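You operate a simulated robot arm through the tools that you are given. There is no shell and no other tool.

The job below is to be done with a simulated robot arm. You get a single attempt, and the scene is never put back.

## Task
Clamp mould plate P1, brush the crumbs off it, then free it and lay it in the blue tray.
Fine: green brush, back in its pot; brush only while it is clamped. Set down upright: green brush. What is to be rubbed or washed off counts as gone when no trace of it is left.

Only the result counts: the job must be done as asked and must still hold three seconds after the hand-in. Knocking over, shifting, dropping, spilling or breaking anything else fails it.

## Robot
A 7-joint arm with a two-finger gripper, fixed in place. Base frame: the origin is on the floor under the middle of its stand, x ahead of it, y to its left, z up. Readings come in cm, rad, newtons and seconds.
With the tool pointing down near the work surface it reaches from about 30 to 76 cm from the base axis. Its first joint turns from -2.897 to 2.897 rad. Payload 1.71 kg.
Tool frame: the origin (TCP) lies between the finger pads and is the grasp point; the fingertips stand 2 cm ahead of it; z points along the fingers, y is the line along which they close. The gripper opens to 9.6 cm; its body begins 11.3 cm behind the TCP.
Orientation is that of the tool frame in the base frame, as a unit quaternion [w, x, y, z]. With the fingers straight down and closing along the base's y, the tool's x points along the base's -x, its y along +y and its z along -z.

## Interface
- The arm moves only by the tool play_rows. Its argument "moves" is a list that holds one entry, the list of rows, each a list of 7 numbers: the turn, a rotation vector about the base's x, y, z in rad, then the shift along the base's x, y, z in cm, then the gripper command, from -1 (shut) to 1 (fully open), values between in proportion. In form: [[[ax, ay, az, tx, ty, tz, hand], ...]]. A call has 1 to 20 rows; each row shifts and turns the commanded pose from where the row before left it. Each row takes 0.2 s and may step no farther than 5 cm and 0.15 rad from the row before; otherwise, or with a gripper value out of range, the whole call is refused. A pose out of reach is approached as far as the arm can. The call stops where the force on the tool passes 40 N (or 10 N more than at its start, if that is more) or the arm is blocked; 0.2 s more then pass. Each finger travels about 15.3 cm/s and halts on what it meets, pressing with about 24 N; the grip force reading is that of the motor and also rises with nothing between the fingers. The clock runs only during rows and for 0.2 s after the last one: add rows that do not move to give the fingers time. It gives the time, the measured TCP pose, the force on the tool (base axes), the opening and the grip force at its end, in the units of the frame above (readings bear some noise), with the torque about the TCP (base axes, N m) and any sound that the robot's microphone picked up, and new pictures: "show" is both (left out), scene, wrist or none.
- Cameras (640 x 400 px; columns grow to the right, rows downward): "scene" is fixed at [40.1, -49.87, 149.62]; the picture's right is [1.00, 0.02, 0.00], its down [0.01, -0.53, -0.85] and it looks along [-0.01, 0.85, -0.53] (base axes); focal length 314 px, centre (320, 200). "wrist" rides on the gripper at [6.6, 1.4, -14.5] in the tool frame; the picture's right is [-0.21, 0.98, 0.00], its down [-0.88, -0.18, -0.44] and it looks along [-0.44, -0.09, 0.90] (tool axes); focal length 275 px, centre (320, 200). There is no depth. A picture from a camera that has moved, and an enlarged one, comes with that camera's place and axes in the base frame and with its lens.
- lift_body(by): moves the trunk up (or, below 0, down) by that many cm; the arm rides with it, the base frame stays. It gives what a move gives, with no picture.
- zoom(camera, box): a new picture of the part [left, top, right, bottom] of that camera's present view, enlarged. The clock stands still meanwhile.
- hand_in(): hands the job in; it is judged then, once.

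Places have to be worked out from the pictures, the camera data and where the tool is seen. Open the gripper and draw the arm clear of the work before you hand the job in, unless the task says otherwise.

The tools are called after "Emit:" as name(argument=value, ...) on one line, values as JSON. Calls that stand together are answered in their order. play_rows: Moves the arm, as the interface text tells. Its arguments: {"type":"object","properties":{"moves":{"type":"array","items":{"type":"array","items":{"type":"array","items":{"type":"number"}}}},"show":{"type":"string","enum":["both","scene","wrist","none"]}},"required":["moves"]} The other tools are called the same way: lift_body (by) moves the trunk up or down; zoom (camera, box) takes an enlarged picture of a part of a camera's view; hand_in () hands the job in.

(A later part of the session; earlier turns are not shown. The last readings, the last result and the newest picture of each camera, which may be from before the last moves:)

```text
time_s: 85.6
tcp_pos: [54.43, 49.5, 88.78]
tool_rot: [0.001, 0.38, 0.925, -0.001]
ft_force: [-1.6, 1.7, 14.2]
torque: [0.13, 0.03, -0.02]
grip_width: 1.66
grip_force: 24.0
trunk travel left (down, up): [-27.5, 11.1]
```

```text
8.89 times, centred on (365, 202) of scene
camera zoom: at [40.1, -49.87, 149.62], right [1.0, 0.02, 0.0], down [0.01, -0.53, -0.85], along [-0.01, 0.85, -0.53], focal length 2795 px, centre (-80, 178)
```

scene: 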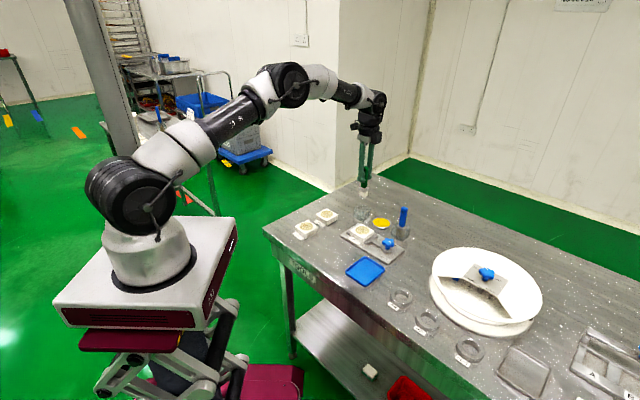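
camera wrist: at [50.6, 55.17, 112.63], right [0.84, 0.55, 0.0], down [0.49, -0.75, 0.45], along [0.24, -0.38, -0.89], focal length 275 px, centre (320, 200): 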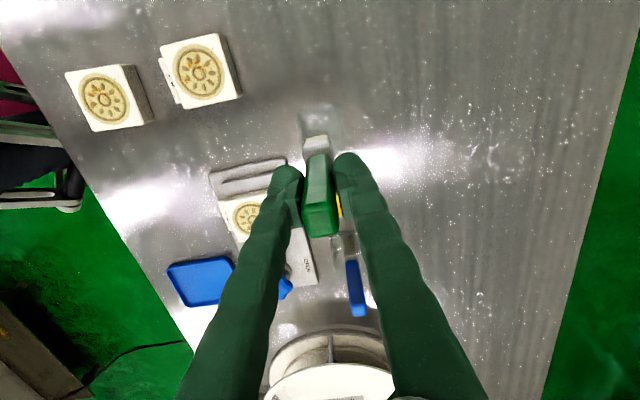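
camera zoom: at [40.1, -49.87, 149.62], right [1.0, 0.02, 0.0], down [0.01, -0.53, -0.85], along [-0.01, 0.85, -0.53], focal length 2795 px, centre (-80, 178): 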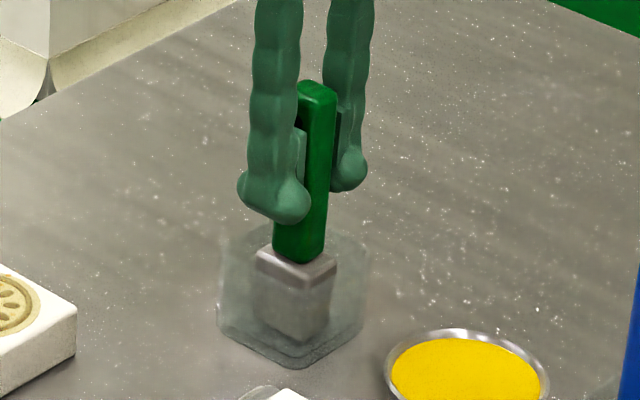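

The brush rests on the pot floor (14 N). I'll ease the pressure, open slowly and rise straight up.

Emit:
play_rows(moves=[[[0, 0, 0, 0, 0, 0.1, -1], [0, 0, 0, 0, 0, 0, -1], [0, 0, 0, 0, 0, 0, -0.6], [0, 0, 0, 0, 0, 0, -0.3], [0, 0, 0, 0, 0, 0, 0.1], [0, 0, 0, 0, 0, 0, 0.4], [0, 0, 0, 0, 0, 0, 0.4]]], show="none")

Emit:
zoom(camera="scene", box=[350, 180, 380, 225])

Emit:
zoom(camera="wrist", box=[220, 80, 420, 260])

```text
time_s: 87.2
tcp_pos: [54.47, 49.47, 88.58]
tool_rot: [0.001, 0.381, 0.925, -0.003]
ft_force: [-0.7, 0.2, -0.9]
torque: [0.03, 0.01, -0.01]
grip_width: 6.73
grip_force: 0.1
trunk travel left (down, up): [-27.5, 11.1]
```

```text
8.89 times, centred on (365, 202) of scene
camera zoom: at [40.1, -49.87, 149.62], right [1.0, 0.02, 0.0], down [0.01, -0.53, -0.85], along [-0.01, 0.85, -0.53], focal length 2795 px, centre (-80, 178)
```

zoom: 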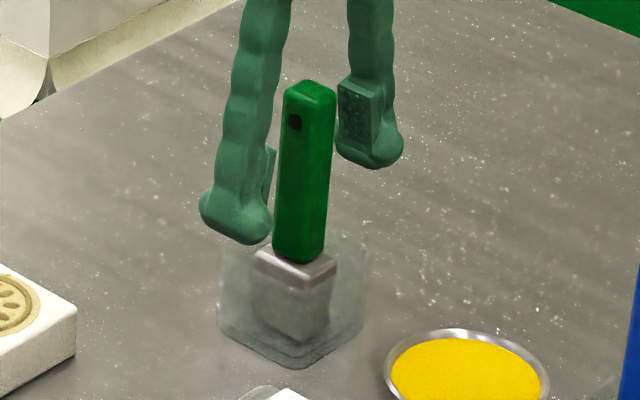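

```text
2.22 times, centred on (320, 170) of wrist
camera zoom: at [50.76, 55.25, 103.12], right [0.84, 0.55, 0.0], down [0.49, -0.75, 0.45], along [0.24, -0.38, -0.89], focal length 612 px, centre (320, 267)
```

zoom: 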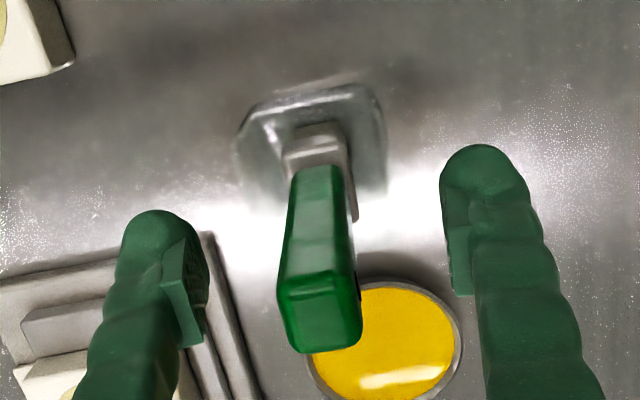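

The green brush stands upright in its pot exactly as before. I'll rise and move back over the knob, turning to −7° azimuth, which is a lobe/notch line for the knob's present angle.

Emit:
play_rows(moves=[[[0, 0, 0, 0, 0, 2, 0.4], [0, 0, 0, 0, 0, 4, 0.4], [0, 0, 0, 0, 0, 4, 0.4], [0, 0, -0.1, 0.6, -2, 0, 0.4], [0, 0, -0.12, 0.9, -3, 0, 0.4], [0, 0, -0.12, 0.9, -3, 0, 0.4], [0, 0, -0.12, 0.9, -3, 0, 0.4], [0, 0, -0.12, 0.9, -3, 0, 0.4], [0, 0, -0.12, 0.9, -3, 0, 0.4], [0, 0, -0.12, 0.9, -2.4, -1.5, 0.4], [0, 0, -0.09, 0.25, -1, -2, 0.4], [0, 0, 0, 0, 0, 0, 0.4], [0, 0, 0, 0, 0, 0, 0.4]]], show="both")

Emit:
zoom(camera="wrist", box=[200, 80, 440, 240])

Emit:
zoom(camera="scene", box=[350, 180, 380, 225])

```text
time_s: 90.0
tcp_pos: [60.49, 29.02, 95.16]
tool_rot: [0.0, 0.749, 0.662, -0.003]
ft_force: [-0.1, -0.9, -0.5]
torque: [0.01, 0.03, 0.0]
grip_width: 6.7
grip_force: 0.0
trunk travel left (down, up): [-27.5, 11.1]
camera wrist: at [62.77, 35.49, 109.57], right [0.95, -0.32, 0.0], down [-0.29, -0.85, 0.45], along [-0.15, -0.42, -0.89], focal length 275 px, centre (320, 200)
```

scene: 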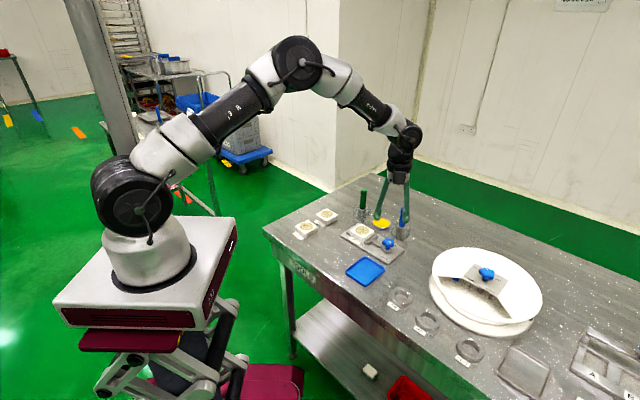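
wrist: 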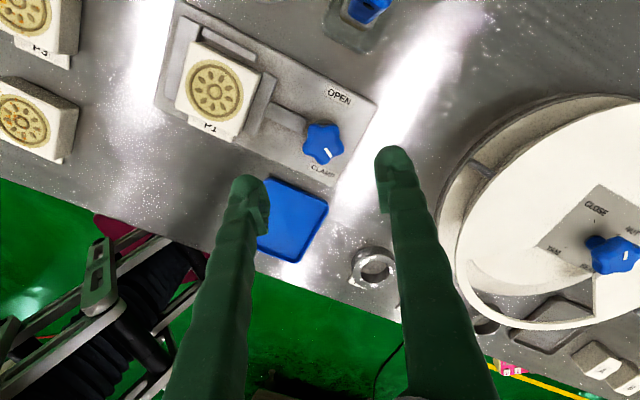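

```text
2.50 times, centred on (320, 160) of wrist
camera zoom: at [62.77, 35.49, 109.57], right [0.95, -0.32, 0.0], down [-0.29, -0.85, 0.45], along [-0.15, -0.42, -0.89], focal length 688 px, centre (320, 300)
```

zoom: 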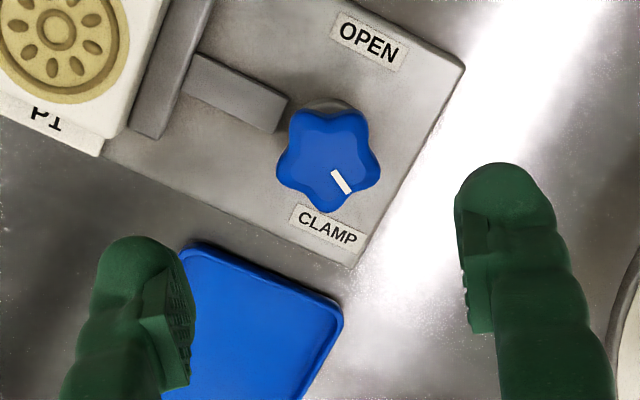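

```text
8.89 times, centred on (365, 202) of scene
camera zoom: at [40.1, -49.87, 149.62], right [1.0, 0.02, 0.0], down [0.01, -0.53, -0.85], along [-0.01, 0.85, -0.53], focal length 2795 px, centre (-80, 178)
```

zoom: 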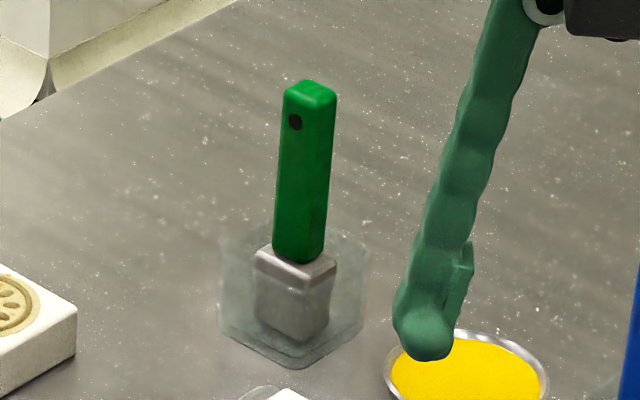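

The notch line matches the finger line. I'll centre on the knob axis (≈(60.7, 29.07)), go down and grip it.

Emit:
play_rows(moves=[[[0, 0, 0, 0.22, 0.05, 0, 0.25], [0, 0, 0, 0, 0, -3, 0.25], [0, 0, 0, 0, 0, -3, 0.25], [0, 0, 0, 0, 0, -2.5, 0.25], [0, 0, 0, 0, 0, -1.5, 0.25], [0, 0, 0, 0, 0, -0.45, 0.25], [0, 0, 0, 0, 0, 0, 0.25], [0, 0, 0, 0, 0, 0, 0.25]]], show="wrist")

Emit:
zoom(camera="wrist", box=[200, 80, 440, 240])

Emit:
zoom(camera="scene", box=[350, 205, 420, 265])

```text
time_s: 91.8
tcp_pos: [60.77, 28.98, 84.8]
tool_rot: [0.0, 0.749, 0.663, -0.005]
ft_force: [-0.4, 0.3, 0.4]
torque: [0.03, -0.02, 0.01]
grip_width: 6.02
grip_force: 0.1
trunk travel left (down, up): [-27.5, 11.1]
camera wrist: at [63.0, 35.41, 99.25], right [0.95, -0.32, 0.0], down [-0.29, -0.85, 0.45], along [-0.15, -0.42, -0.89], focal length 275 px, centre (320, 200)
```

wrist: 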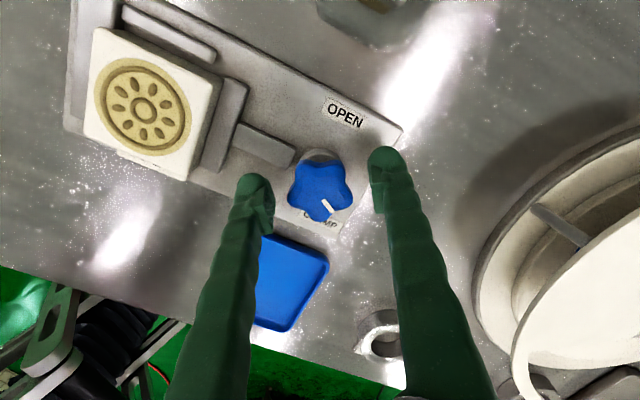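

```text
2.50 times, centred on (320, 160) of wrist
camera zoom: at [63.0, 35.41, 99.25], right [0.95, -0.32, 0.0], down [-0.29, -0.85, 0.45], along [-0.15, -0.42, -0.89], focal length 688 px, centre (320, 300)
```

zoom: 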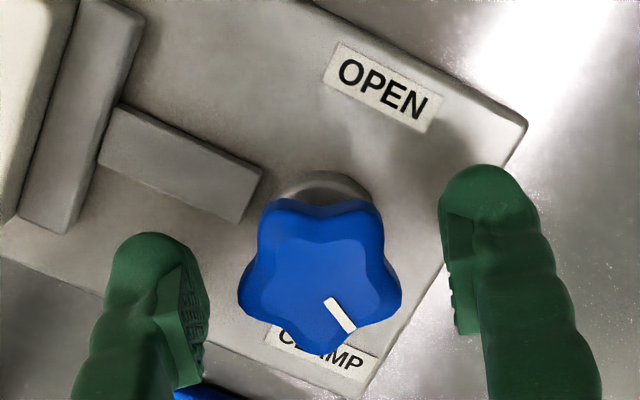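

```text
6.67 times, centred on (385, 235) of scene
camera zoom: at [40.1, -49.87, 149.62], right [1.0, 0.02, 0.0], down [0.01, -0.53, -0.85], along [-0.01, 0.85, -0.53], focal length 2096 px, centre (-113, -33)
```

zoom: 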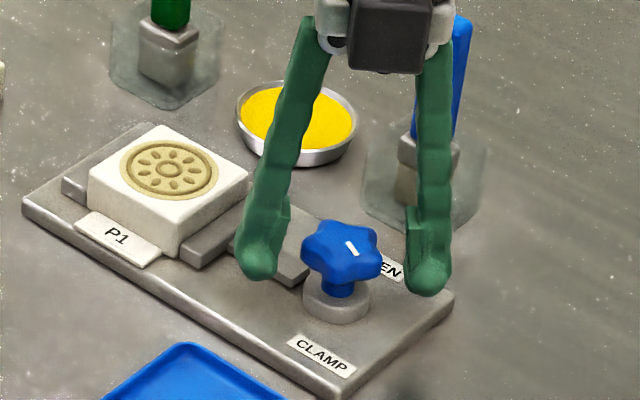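

Well centred. Closing on the knob and starting to turn it counter-clockwise.

Emit:
play_rows(moves=[[[0, 0, 0, 0, 0, 0, 0.0], [0, 0, 0, 0, 0, 0, -0.2], [0, 0, 0, 0, 0, 0, -0.4], [0, 0, 0, 0, 0, 0, -0.7], [0, 0, 0, 0, 0, 0, -1], [0, 0, 0, 0, 0, 0, -1], [0, 0, 0, 0, 0, 0, -1]]], show="none")

Emit:
play_rows(moves=[[[0, 0, 0.1, 0, 0, 0, -1], [0, 0, 0.1, 0, 0, 0, -1], [0, 0, 0.1, 0, 0, 0, -1], [0, 0, 0, 0, 0, 0, -1]]], show="wrist")

Emit:
zoom(camera="wrist", box=[200, 80, 440, 240])

Emit:
zoom(camera="scene", box=[350, 205, 420, 265])

```text
time_s: 93.4
tcp_pos: [60.67, 28.95, 84.9]
tool_rot: [0.0, 0.749, 0.663, -0.004]
ft_force: [0.8, -1.5, -5.9]
torque: [0.11, 0.02, 0.01]
grip_width: 3.47
grip_force: 34.7
trunk travel left (down, up): [-27.5, 11.1]
```

```text
time_s: 94.4
tcp_pos: [60.85, 28.97, 84.83]
tool_rot: [0.001, 0.64, 0.768, -0.004]
ft_force: [1.3, -2.6, -4.2]
torque: [-0.18, -0.02, 0.01]
grip_width: 3.48
grip_force: 34.9
trunk travel left (down, up): [-27.5, 11.1]
camera wrist: at [61.01, 35.78, 99.2], right [1.0, -0.03, 0.0], down [-0.02, -0.89, 0.45], along [-0.02, -0.45, -0.89], focal length 275 px, centre (320, 200)
```

wrist: 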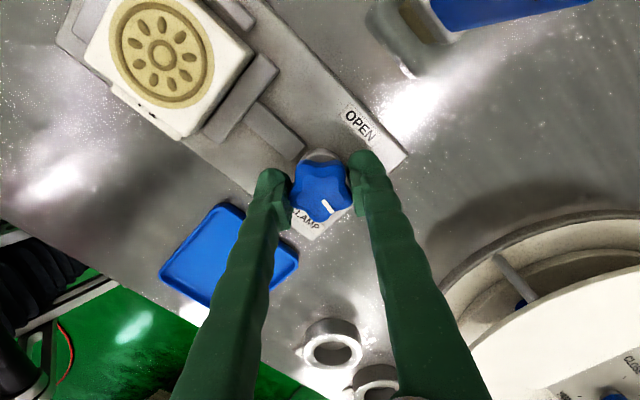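

```text
2.50 times, centred on (320, 160) of wrist
camera zoom: at [61.01, 35.78, 99.2], right [1.0, -0.03, 0.0], down [-0.02, -0.89, 0.45], along [-0.02, -0.45, -0.89], focal length 688 px, centre (320, 300)
```

zoom: 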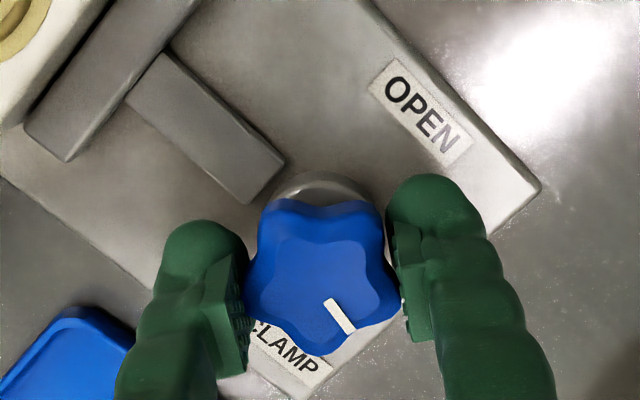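

```text
6.67 times, centred on (385, 235) of scene
camera zoom: at [40.1, -49.87, 149.62], right [1.0, 0.02, 0.0], down [0.01, -0.53, -0.85], along [-0.01, 0.85, -0.53], focal length 2096 px, centre (-113, -33)
```

zoom: 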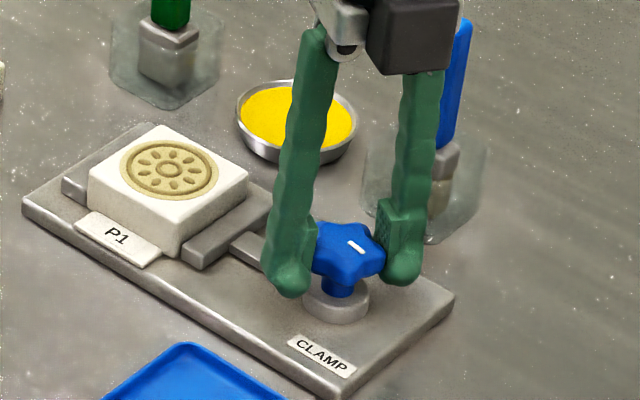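

The knob turns freely with low load. I'll continue counter-clockwise in increments while checking side forces.

Emit:
play_rows(moves=[[[0, 0, 0.1, 0, 0, 0, -1], [0, 0, 0.1, 0, 0, 0, -1], [0, 0, 0.1, 0, 0, 0, -1], [0, 0, 0.1, 0, 0, 0, -1], [0, 0, 0, 0, 0, 0, -1]]], show="none")

```text
time_s: 95.6
tcp_pos: [60.86, 28.96, 84.87]
tool_rot: [0.001, 0.475, 0.88, -0.003]
ft_force: [2.3, -4.6, -0.1]
torque: [-0.07, 0.0, 0.02]
grip_width: 3.45
grip_force: 35.0
trunk travel left (down, up): [-27.5, 11.1]
```

Emit:
play_rows(moves=[[[0, 0, 0.1, 0.02, -0.06, 0, -1], [0, 0, 0.1, 0, 0, 0, -1], [0, 0, 0.1, 0, 0, 0, -1], [0, 0, 0.1, 0, 0, 0, -1], [0, 0, 0, 0, 0, 0, -1]]], show="wrist")

Emit:
zoom(camera="scene", box=[350, 205, 420, 265])

```text
time_s: 96.8
tcp_pos: [60.9, 28.97, 84.75]
tool_rot: [0.002, 0.292, 0.956, -0.003]
ft_force: [2.0, -3.3, -4.5]
torque: [-0.04, -0.03, -0.03]
grip_width: 3.43
grip_force: 34.9
trunk travel left (down, up): [-27.5, 11.1]
camera wrist: at [56.11, 33.9, 99.18], right [0.72, 0.7, 0.0], down [0.62, -0.64, 0.45], along [0.31, -0.32, -0.89], focal length 275 px, centre (320, 200)
```

wrist: 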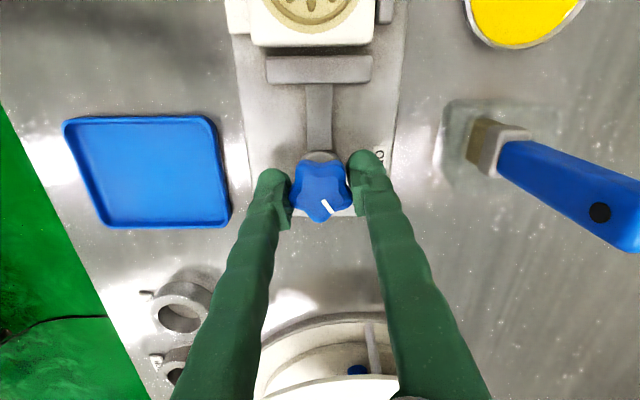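

```text
6.67 times, centred on (385, 235) of scene
camera zoom: at [40.1, -49.87, 149.62], right [1.0, 0.02, 0.0], down [0.01, -0.53, -0.85], along [-0.01, 0.85, -0.53], focal length 2096 px, centre (-113, -33)
```

zoom: 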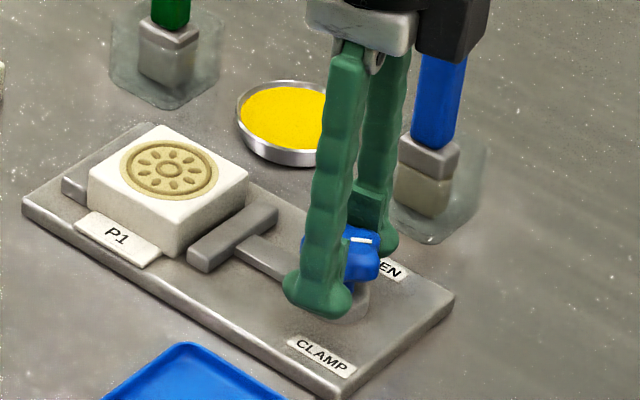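

The jaw is backing away from the plate. Continuing to the OPEN stop.

Emit:
play_rows(moves=[[[0, 0, 0.1, 0.02, -0.04, 0, -1], [0, 0, 0.1, 0, 0, 0, -1], [0, 0, 0.1, 0, 0, 0, -1], [0, 0, 0.1, 0, 0, 0, -1], [0, 0, 0.1, 0, 0, 0, -1], [0, 0, 0, 0, 0, 0, -1]]], show="none")

```text
time_s: 98.2
tcp_pos: [60.71, 29.02, 84.78]
tool_rot: [0.0, 0.045, 0.999, -0.002]
ft_force: [-2.1, -3.6, -12.0]
torque: [-0.07, 0.0, -0.01]
grip_width: 3.43
grip_force: 35.2
trunk travel left (down, up): [-27.5, 11.1]
```

Emit:
play_rows(moves=[[[0, 0, 0.1, -0.02, -0.05, -0.12, -1], [0, 0, 0.1, 0, 0, 0, -1], [0, 0, 0.1, 0, 0, 0, -1], [0, 0, 0.08, 0, 0, 0, -1], [0, 0, 0, 0, 0, 0, -1]]], show="wrist")

Emit:
zoom(camera="wrist", box=[200, 80, 440, 240])

Emit:
zoom(camera="scene", box=[350, 205, 420, 265])

```text
time_s: 99.4
tcp_pos: [60.85, 28.93, 84.59]
tool_rot: [0.002, -0.143, 0.99, -0.001]
ft_force: [-1.8, -0.5, -2.7]
torque: [-0.04, 0.08, 0.05]
grip_width: 3.45
grip_force: 34.6
trunk travel left (down, up): [-27.5, 11.1]
camera wrist: at [54.03, 28.51, 99.14], right [-0.08, 1.0, 0.0], down [0.89, 0.07, 0.45], along [0.45, 0.03, -0.89], focal length 275 px, centre (320, 200)
```

wrist: 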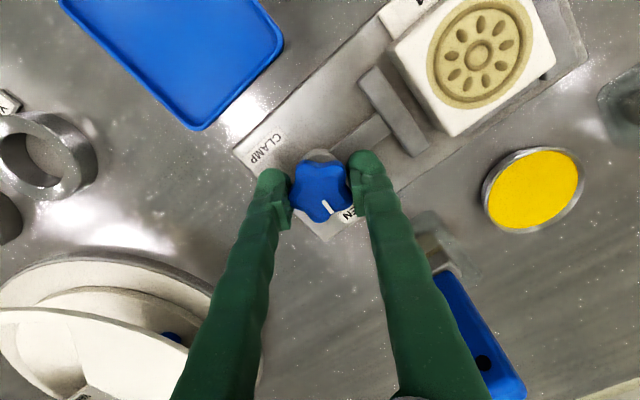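

```text
2.50 times, centred on (320, 160) of wrist
camera zoom: at [54.03, 28.51, 99.14], right [-0.08, 1.0, 0.0], down [0.89, 0.07, 0.45], along [0.45, 0.03, -0.89], focal length 688 px, centre (320, 300)
```

zoom: 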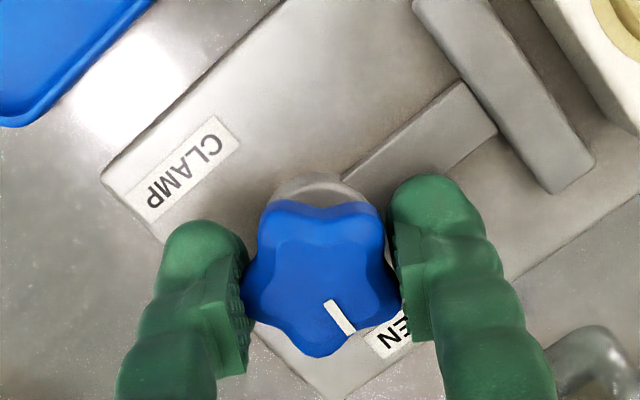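

```text
6.67 times, centred on (385, 235) of scene
camera zoom: at [40.1, -49.87, 149.62], right [1.0, 0.02, 0.0], down [0.01, -0.53, -0.85], along [-0.01, 0.85, -0.53], focal length 2096 px, centre (-113, -33)
```

zoom: 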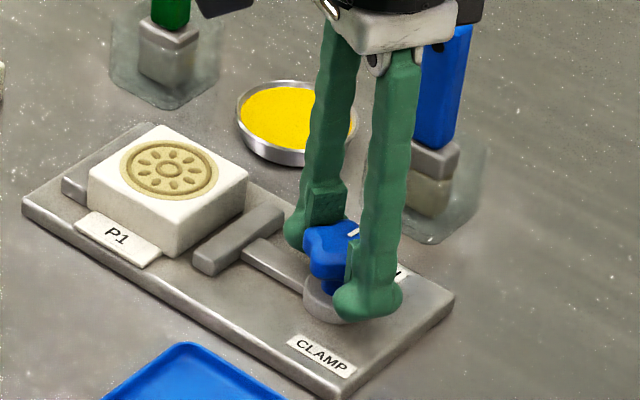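

Turned 113° back. A last 9–10° to bring the pointer to OPEN, watching the torque.

Emit:
play_rows(moves=[[[0, 0, 0.08, 0, 0, 0, -1], [0, 0, 0.08, 0, 0, 0, -1], [0, 0, 0, 0, 0, 0, -1]]], show="wrist")

Emit:
zoom(camera="wrist", box=[200, 80, 440, 240])

```text
time_s: 100.2
tcp_pos: [60.75, 28.93, 84.52]
tool_rot: [0.001, -0.222, 0.975, -0.001]
ft_force: [-0.5, 1.6, -4.6]
torque: [0.01, -0.09, -0.43]
grip_width: 3.4
grip_force: 35.0
trunk travel left (down, up): [-27.5, 11.1]
camera wrist: at [54.22, 27.46, 99.06], right [-0.24, 0.97, 0.0], down [0.87, 0.21, 0.45], along [0.44, 0.1, -0.89], focal length 275 px, centre (320, 200)
```

wrist: 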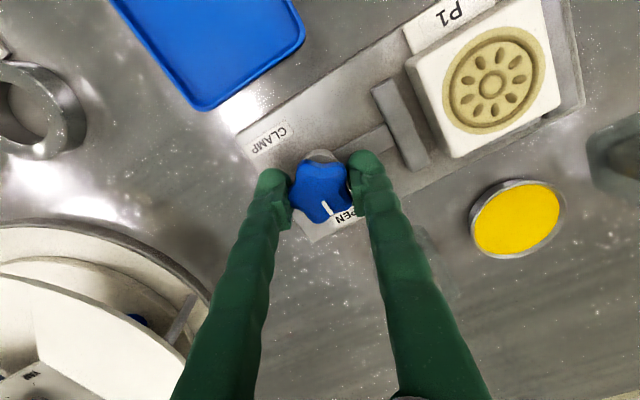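

```text
2.50 times, centred on (320, 160) of wrist
camera zoom: at [54.22, 27.46, 99.06], right [-0.24, 0.97, 0.0], down [0.87, 0.21, 0.45], along [0.44, 0.1, -0.89], focal length 688 px, centre (320, 300)
```

zoom: 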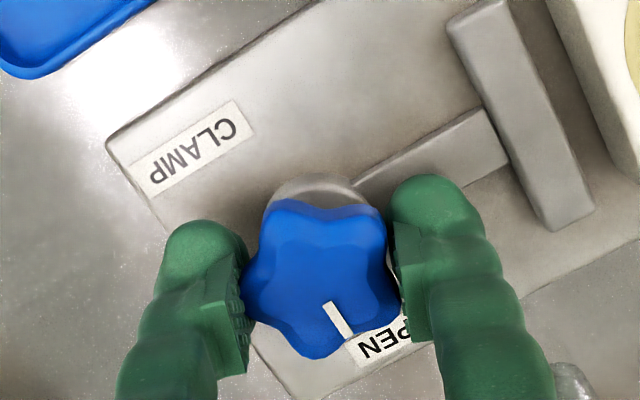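

The OPEN stop is reached (torque −0.43 N·m) and the picture matches the initial open state. I'll release the knob and rise.

Emit:
play_rows(moves=[[[0, 0, 0, 0, 0, 0, -0.3], [0, 0, 0, 0, 0, 0, 0.0], [0, 0, 0, 0, 0, 0, 0.25], [0, 0, 0, 0, 0, 0, 0.25], [0, 0, 0, 0, 0, 1.5, 0.25], [0, 0, 0, 0, 0, 3, 0.25], [0, 0, 0, 0, 0, 3, 0.25], [0, 0, 0, 0, 0, 2, 0.25], [0, 0, 0, 0, 0, 0, 0.25], [0, 0, 0, 0, 0, 0, 0.25]]], show="both")

Emit:
zoom(camera="scene", box=[335, 205, 415, 265])

```text
time_s: 102.4
tcp_pos: [60.83, 28.96, 94.27]
tool_rot: [0.003, -0.221, 0.975, -0.001]
ft_force: [-0.3, -0.7, -1.1]
torque: [0.01, -0.03, -0.01]
grip_width: 6.0
grip_force: 0.2
trunk travel left (down, up): [-27.5, 11.1]
camera wrist: at [54.15, 27.43, 108.71], right [-0.24, 0.97, 0.0], down [0.87, 0.21, 0.45], along [0.44, 0.1, -0.89], focal length 275 px, centre (320, 200)
```

scene: 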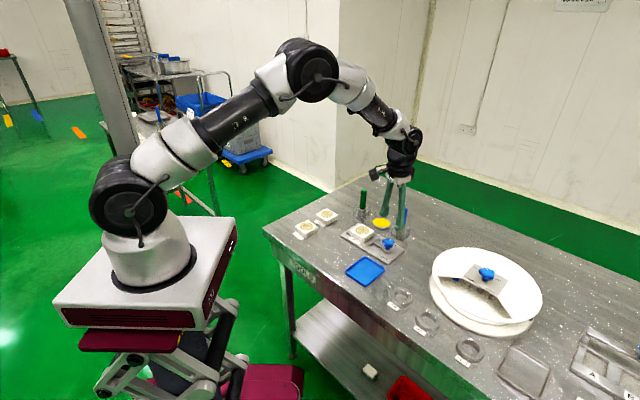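
wrist: 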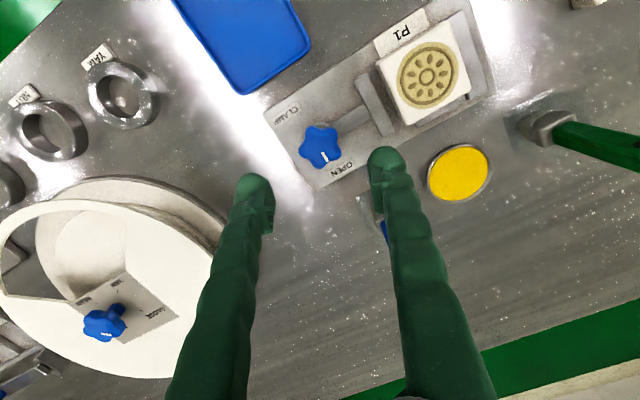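

```text
6.67 times, centred on (375, 235) of scene
camera zoom: at [40.1, -49.87, 149.62], right [1.0, 0.02, 0.0], down [0.01, -0.53, -0.85], along [-0.01, 0.85, -0.53], focal length 2096 px, centre (-47, -33)
```

zoom: 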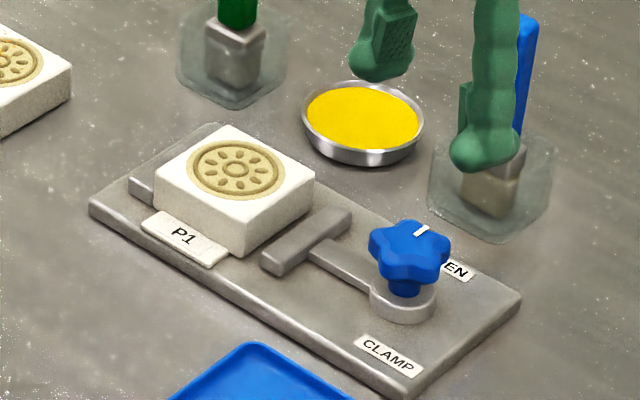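

The clamp is open and P1 stays seated. I'll return to 45° azimuth above P1 with the gripper open.

Emit:
play_rows(moves=[[[0, 0, -0.137, -0.5, 0.5, 0, 0.5], [0, 0, -0.137, -1, 1, 0, 0.9], [0, 0, -0.137, -1, 1, 0, 0.9], [0, 0, -0.137, -1, 1, 0, 0.9], [0, 0, -0.137, -1, 1, 0, 0.9], [0, 0, -0.137, -1, 1, 0, 0.9], [0, 0, -0.137, -1, 1, 0, 0.9], [0, 0, -0.137, -1, 0.8, 0, 0.9], [0, 0, -0.137, 0, 0, 0, 0.9], [0, 0, 0, 0, 0, 0, 0.9], [0, 0, 0, 0, 0, 0, 0.9]]], show="both")

Emit:
zoom(camera="wrist", box=[240, 60, 400, 200])

```text
time_s: 104.8
tcp_pos: [53.32, 36.24, 94.15]
tool_rot: [0.001, 0.383, 0.924, -0.004]
ft_force: [-0.4, 0.1, -0.2]
torque: [-0.01, -0.01, -0.01]
grip_width: 9.11
grip_force: 0.1
trunk travel left (down, up): [-27.5, 11.1]
camera wrist: at [49.64, 42.0, 108.64], right [0.84, 0.55, 0.0], down [0.49, -0.75, 0.45], along [0.24, -0.38, -0.89], focal length 275 px, centre (320, 200)
```

scene: 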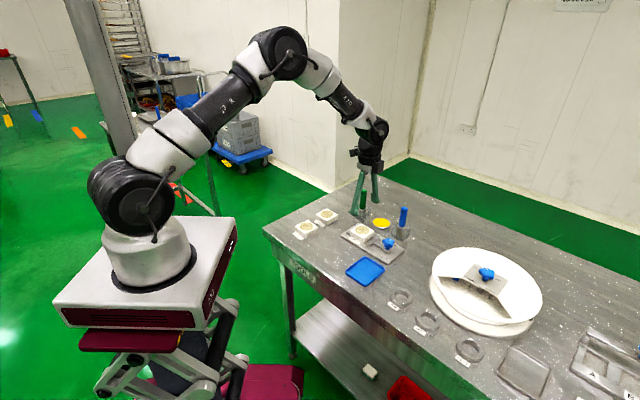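
wrist: 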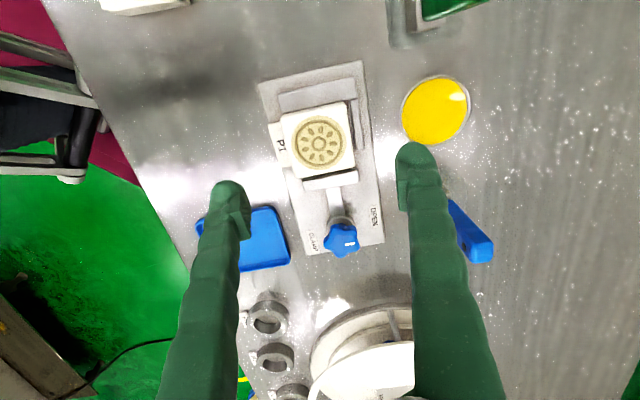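

```text
2.86 times, centred on (320, 130) of wrist
camera zoom: at [49.64, 42.0, 108.64], right [0.84, 0.55, 0.0], down [0.49, -0.75, 0.45], along [0.24, -0.38, -0.89], focal length 786 px, centre (320, 400)
```

zoom: 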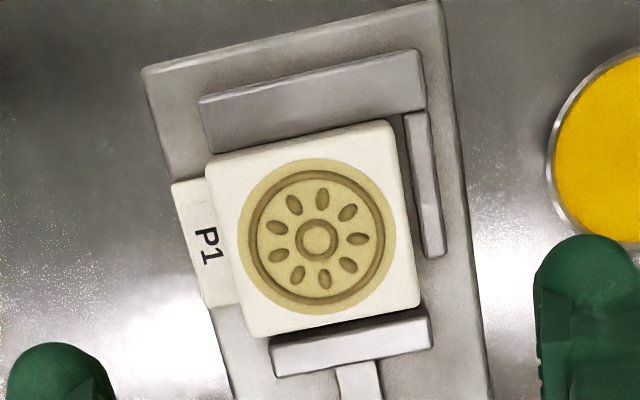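

P1 is spotless, at (53.06, 36.38) and 45° yaw. I'll centre on it and lower to the earlier grip height (z≈84.0).

Emit:
play_rows(moves=[[[0, 0, 0, -0.2, 0.12, 0, 0.9], [0, 0, 0, 0, 0, -3, 0.9], [0, 0, 0, 0, 0, -3, 0.9], [0, 0, 0, 0, 0, -2.5, 0.9], [0, 0, 0, 0, 0, -1.2, 0.9], [0, 0, 0, 0, 0, -0.4, 0.9], [0, 0, 0, 0, 0, 0, 0.9], [0, 0, 0, 0, 0, 0, 0.9]]], show="wrist")

Emit:
zoom(camera="scene", box=[335, 205, 405, 265])

```text
time_s: 106.6
tcp_pos: [53.15, 36.26, 84.07]
tool_rot: [0.0, 0.382, 0.924, -0.004]
ft_force: [0.0, 0.3, 0.4]
torque: [-0.03, 0.06, -0.03]
grip_width: 9.13
grip_force: 0.0
trunk travel left (down, up): [-27.5, 11.1]
camera wrist: at [49.43, 42.03, 98.47], right [0.84, 0.55, 0.0], down [0.49, -0.75, 0.45], along [0.24, -0.38, -0.89], focal length 275 px, centre (320, 200)
```

wrist: 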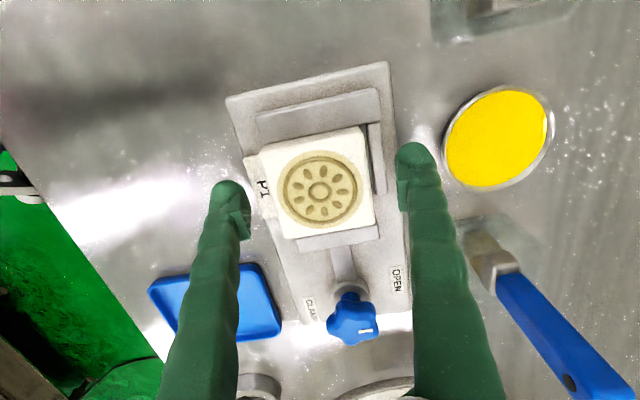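

```text
6.67 times, centred on (370, 235) of scene
camera zoom: at [40.1, -49.87, 149.62], right [1.0, 0.02, 0.0], down [0.01, -0.53, -0.85], along [-0.01, 0.85, -0.53], focal length 2096 px, centre (-13, -33)
```

zoom: 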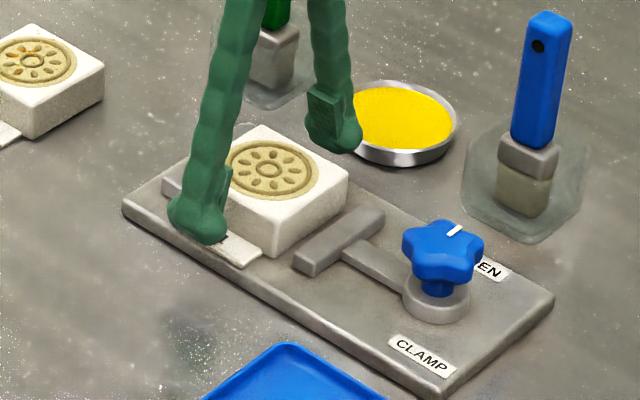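

Everything is aligned. Closing on the plate.

Emit:
play_rows(moves=[[[0, 0, 0, 0, 0, 0, 0.5], [0, 0, 0, 0, 0, 0, 0.3], [0, 0, 0, 0, 0, 0, 0.1], [0, 0, 0, 0, 0, 0, -0.2], [0, 0, 0, 0, 0, 0, -1], [0, 0, 0, 0, 0, 0, -1], [0, 0, 0, 0, 0, 0, -1]]], show="none")

Emit:
zoom(camera="scene", box=[335, 240, 405, 290])

```text
time_s: 108.2
tcp_pos: [53.21, 36.21, 84.01]
tool_rot: [0.001, 0.382, 0.924, -0.003]
ft_force: [0.4, -0.1, 0.2]
torque: [-0.02, -0.01, -0.02]
grip_width: 5.89
grip_force: 23.4
trunk travel left (down, up): [-27.5, 11.1]
```

```text
8.00 times, centred on (370, 265) of scene
camera zoom: at [40.1, -49.87, 149.62], right [1.0, 0.02, 0.0], down [0.01, -0.53, -0.85], along [-0.01, 0.85, -0.53], focal length 2515 px, centre (-80, -320)
```

zoom: 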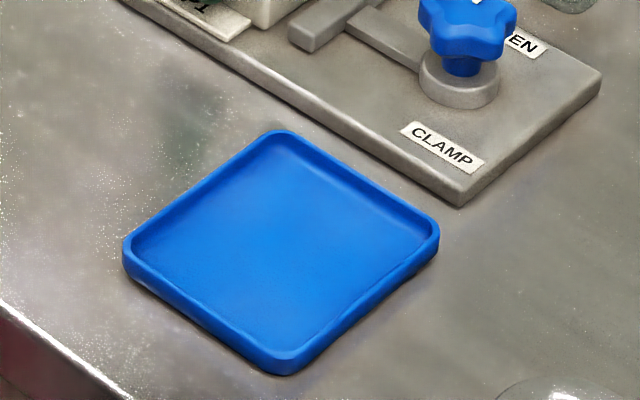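

P1 is gripped at 5.89 cm. Before lifting, I'll look closely at the tray rim height, since the fingers must pass above it.

Emit:
zoom(camera="scene", box=[344, 266, 380, 290])

Emit:
zoom(camera="scene", box=[345, 215, 375, 245])

```text
16.00 times, centred on (362, 278) of scene
camera zoom: at [40.1, -49.87, 149.62], right [1.0, 0.02, 0.0], down [0.01, -0.53, -0.85], along [-0.01, 0.85, -0.53], focal length 5030 px, centre (-352, -1048)
```

zoom: 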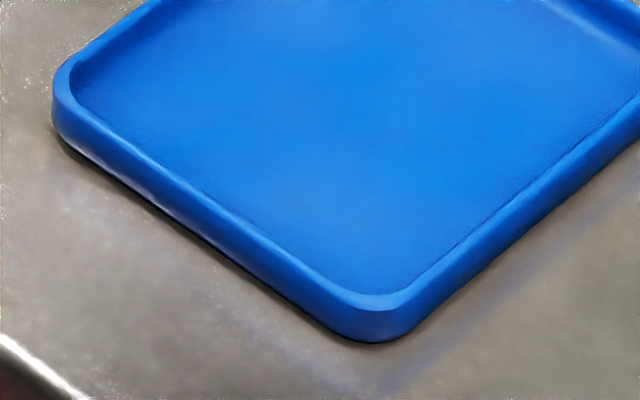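

```text
13.33 times, centred on (360, 230) of scene
camera zoom: at [40.1, -49.87, 149.62], right [1.0, 0.02, 0.0], down [0.01, -0.53, -0.85], along [-0.01, 0.85, -0.53], focal length 4192 px, centre (-213, -200)
```

zoom: 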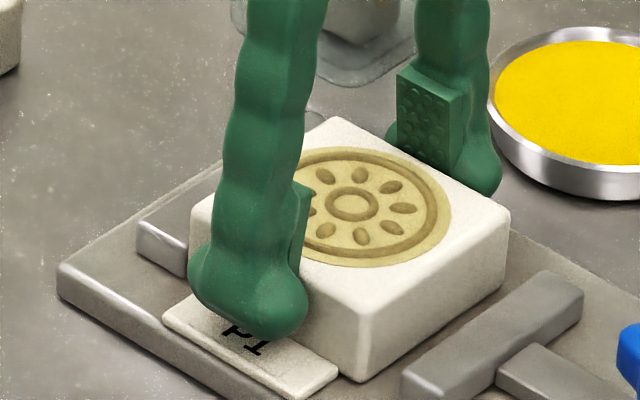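

The rim is only about 0.7 cm high, so the present grip (tips about 0.9 cm above the plate bottom) clears it. Lifting P1 straight up.

Emit:
play_rows(moves=[[[0, 0, 0, 0, 0, 0.5, -1], [0, 0, 0, 0, 0, 1, -1], [0, 0, 0, 0, 0, 2, -1], [0, 0, 0, 0, 0, 2.5, -1], [0, 0, 0, 0, 0, 2, -1], [0, 0, 0, 0, 0, 0, -1], [0, 0, 0, 0, 0, 0, -1]]], show="both")

Emit:
zoom(camera="scene", box=[330, 190, 410, 260])

```text
time_s: 109.8
tcp_pos: [53.15, 36.54, 92.16]
tool_rot: [0.001, 0.382, 0.924, -0.003]
ft_force: [-0.1, -0.1, -1.0]
torque: [0.0, -0.01, 0.03]
grip_width: 5.89
grip_force: 24.5
trunk travel left (down, up): [-27.5, 11.1]
camera wrist: at [49.4, 42.16, 106.57], right [0.84, 0.55, 0.0], down [0.49, -0.75, 0.45], along [0.24, -0.38, -0.89], focal length 275 px, centre (320, 200)
```

scene: 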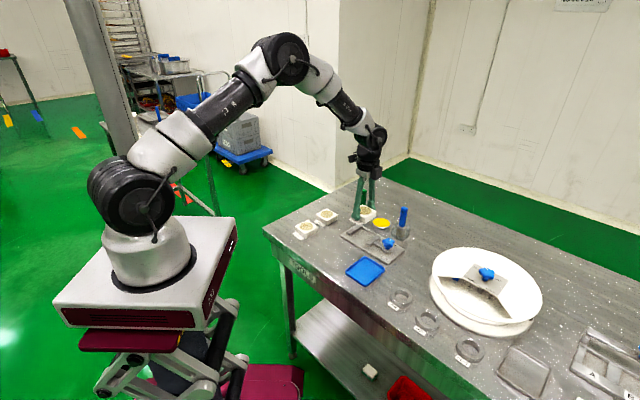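
wrist: 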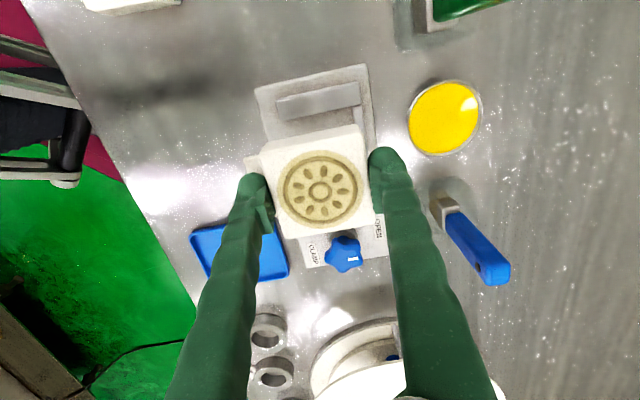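

```text
5.71 times, centred on (370, 225) of scene
camera zoom: at [40.1, -49.87, 149.62], right [1.0, 0.02, 0.0], down [0.01, -0.53, -0.85], along [-0.01, 0.85, -0.53], focal length 1797 px, centre (34, 57)
```

zoom: 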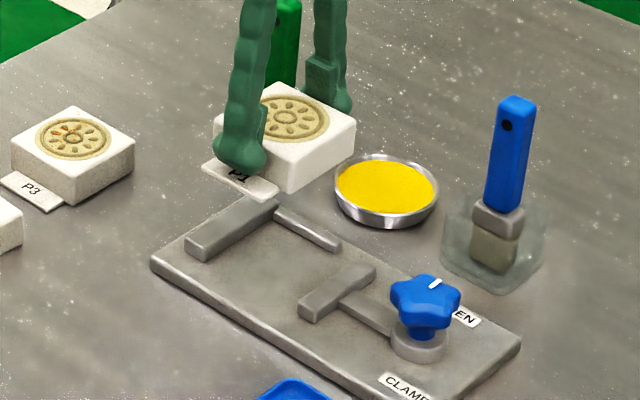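

P1 is lifted cleanly out of the clamp. Moving it over the blue tray at height.

Emit:
play_rows(moves=[[[0, 0, 0, 0, -2, 0, -1], [0, 0, 0, 0.05, -3.2, 0, -1], [0, 0, 0, 0.05, -3.2, 0, -1], [0, 0, 0, 0.05, -3.2, 0, -1], [0, 0, 0, 0.05, -2.6, 0, -1], [0, 0, 0, 0, -1.4, 0, -1], [0, 0, 0, 0, 0, 0, -1], [0, 0, 0, 0, 0, 0, -1]]], show="both")

Emit:
zoom(camera="scene", box=[330, 220, 410, 290])

Emit:
zoom(camera="wrist", box=[220, 80, 440, 260])

```text
time_s: 111.6
tcp_pos: [53.33, 20.69, 92.01]
tool_rot: [0.001, 0.383, 0.924, -0.003]
ft_force: [-0.1, 0.7, -0.6]
torque: [0.04, -0.01, -0.02]
grip_width: 5.88
grip_force: 23.3
trunk travel left (down, up): [-27.5, 11.1]
camera wrist: at [49.64, 26.4, 106.44], right [0.84, 0.55, 0.0], down [0.49, -0.75, 0.45], along [0.24, -0.38, -0.89], focal length 275 px, centre (320, 200)
```

scene: 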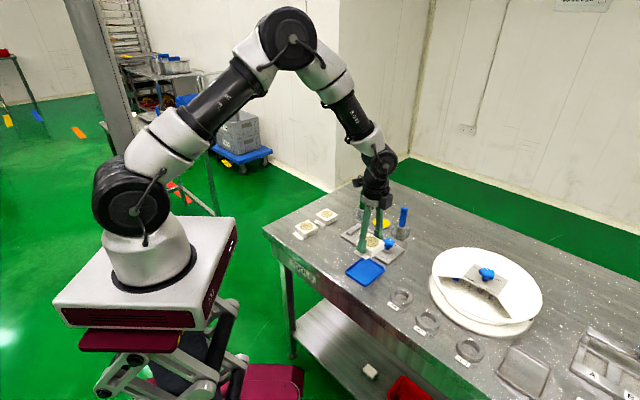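
wrist: 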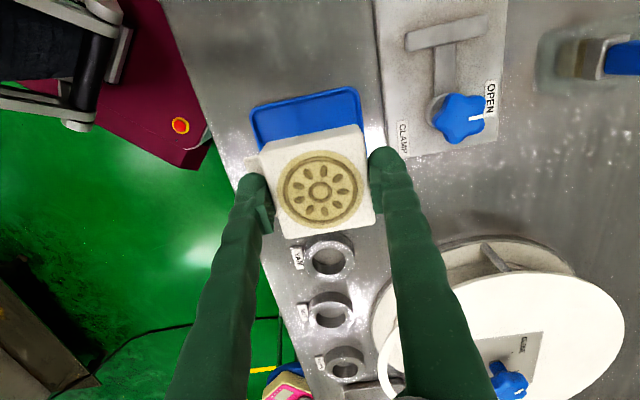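

```text
5.71 times, centred on (370, 255) of scene
camera zoom: at [40.1, -49.87, 149.62], right [1.0, 0.02, 0.0], down [0.01, -0.53, -0.85], along [-0.01, 0.85, -0.53], focal length 1797 px, centre (34, -114)
```

zoom: 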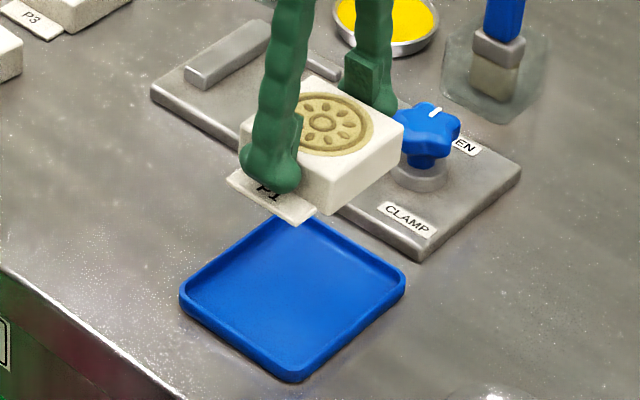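

```text
2.22 times, centred on (330, 170) of wrist
camera zoom: at [49.64, 26.4, 106.44], right [0.84, 0.55, 0.0], down [0.49, -0.75, 0.45], along [0.24, -0.38, -0.89], focal length 612 px, centre (298, 267)
```

zoom: 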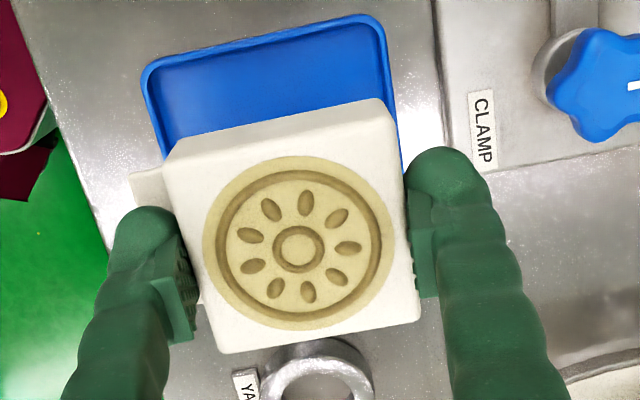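

The plate is centred over the tray (tray centre ≈(52.7, 20.25), offset so that plate plus tag fit inside the rim). Lowering to just above the tray floor.

Emit:
play_rows(moves=[[[0, 0, 0, 0.05, 0, -2, -1], [0, 0, 0, 0, 0, -2.5, -1], [0, 0, 0, 0, 0, -2, -1], [0, 0, 0, 0, 0, -1.2, -1], [0, 0, 0, 0, 0, -0.5, -1], [0, 0, 0, 0, 0, 0, -1], [0, 0, 0, 0, 0, 0, -1]]], show="both")

Emit:
zoom(camera="scene", box=[335, 235, 400, 290])

Emit:
zoom(camera="wrist", box=[220, 80, 440, 260])

```text
time_s: 113.2
tcp_pos: [53.32, 20.72, 83.75]
tool_rot: [0.0, 0.382, 0.924, -0.003]
ft_force: [-0.6, -0.4, -0.8]
torque: [0.0, 0.01, 0.0]
grip_width: 5.9
grip_force: 24.4
trunk travel left (down, up): [-27.5, 11.1]
camera wrist: at [49.64, 26.54, 98.26], right [0.84, 0.55, 0.0], down [0.49, -0.75, 0.45], along [0.24, -0.38, -0.89], focal length 275 px, centre (320, 200)
```

scene: 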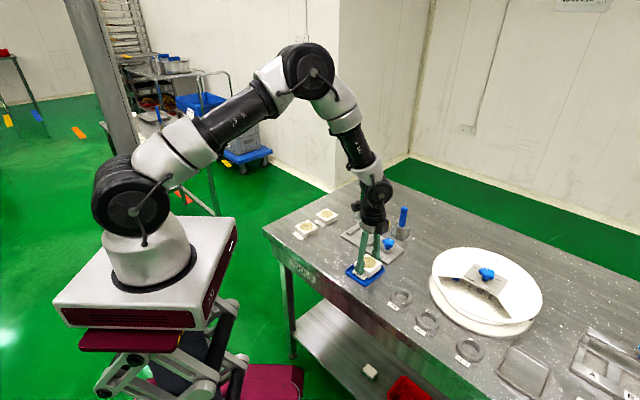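
wrist: 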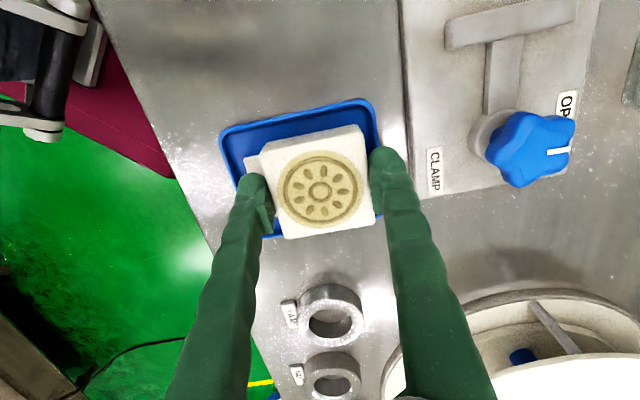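

```text
7.27 times, centred on (368, 262) of scene
camera zoom: at [40.1, -49.87, 149.62], right [1.0, 0.02, 0.0], down [0.01, -0.53, -0.85], along [-0.01, 0.85, -0.53], focal length 2287 px, centre (-26, -254)
```

zoom: 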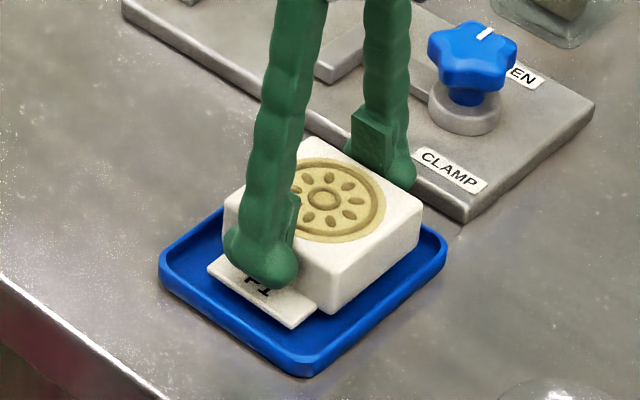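

```text
2.22 times, centred on (330, 170) of wrist
camera zoom: at [49.64, 26.54, 98.26], right [0.84, 0.55, 0.0], down [0.49, -0.75, 0.45], along [0.24, -0.38, -0.89], focal length 612 px, centre (298, 267)
```

zoom: 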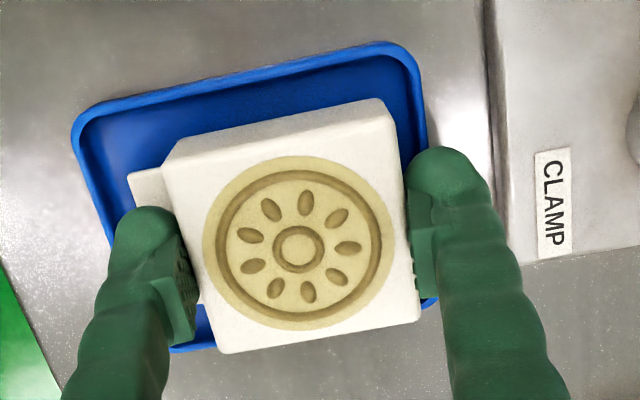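

The plate sits about 0.4 cm off-centre toward the −u wall, so I'll shift it by (+0.28, −0.28) and lower until it touches the tray floor.

Emit:
play_rows(moves=[[[0, 0, 0, 0.28, -0.28, 0, -1], [0, 0, 0, 0, 0, -0.3, -1], [0, 0, 0, 0, 0, -0.15, -1], [0, 0, 0, 0, 0, 0, -1], [0, 0, 0, 0, 0, 0, -1]]], show="none")

Emit:
zoom(camera="scene", box=[335, 235, 400, 290])

Emit:
zoom(camera="wrist", box=[220, 80, 440, 260])

```text
time_s: 114.4
tcp_pos: [53.57, 20.51, 83.22]
tool_rot: [0.001, 0.383, 0.924, -0.003]
ft_force: [0.1, 0.4, -0.7]
torque: [-0.03, 0.02, 0.03]
grip_width: 5.91
grip_force: 23.6
trunk travel left (down, up): [-27.5, 11.1]
```

```text
7.27 times, centred on (368, 262) of scene
camera zoom: at [40.1, -49.87, 149.62], right [1.0, 0.02, 0.0], down [0.01, -0.53, -0.85], along [-0.01, 0.85, -0.53], focal length 2287 px, centre (-26, -254)
```

zoom: 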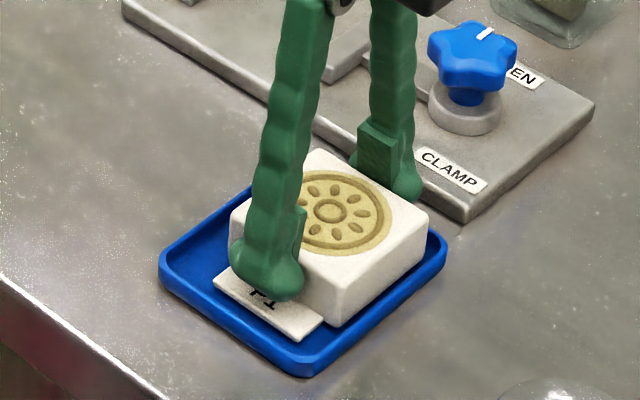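

```text
2.22 times, centred on (330, 170) of wrist
camera zoom: at [49.87, 26.2, 97.89], right [0.84, 0.55, 0.0], down [0.49, -0.75, 0.45], along [0.24, -0.38, -0.89], focal length 612 px, centre (298, 267)
```

zoom: 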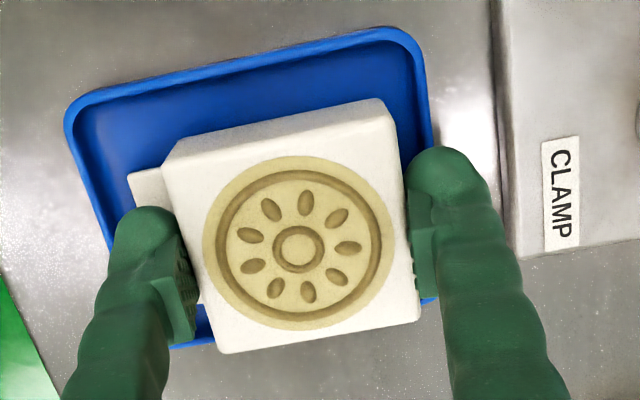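

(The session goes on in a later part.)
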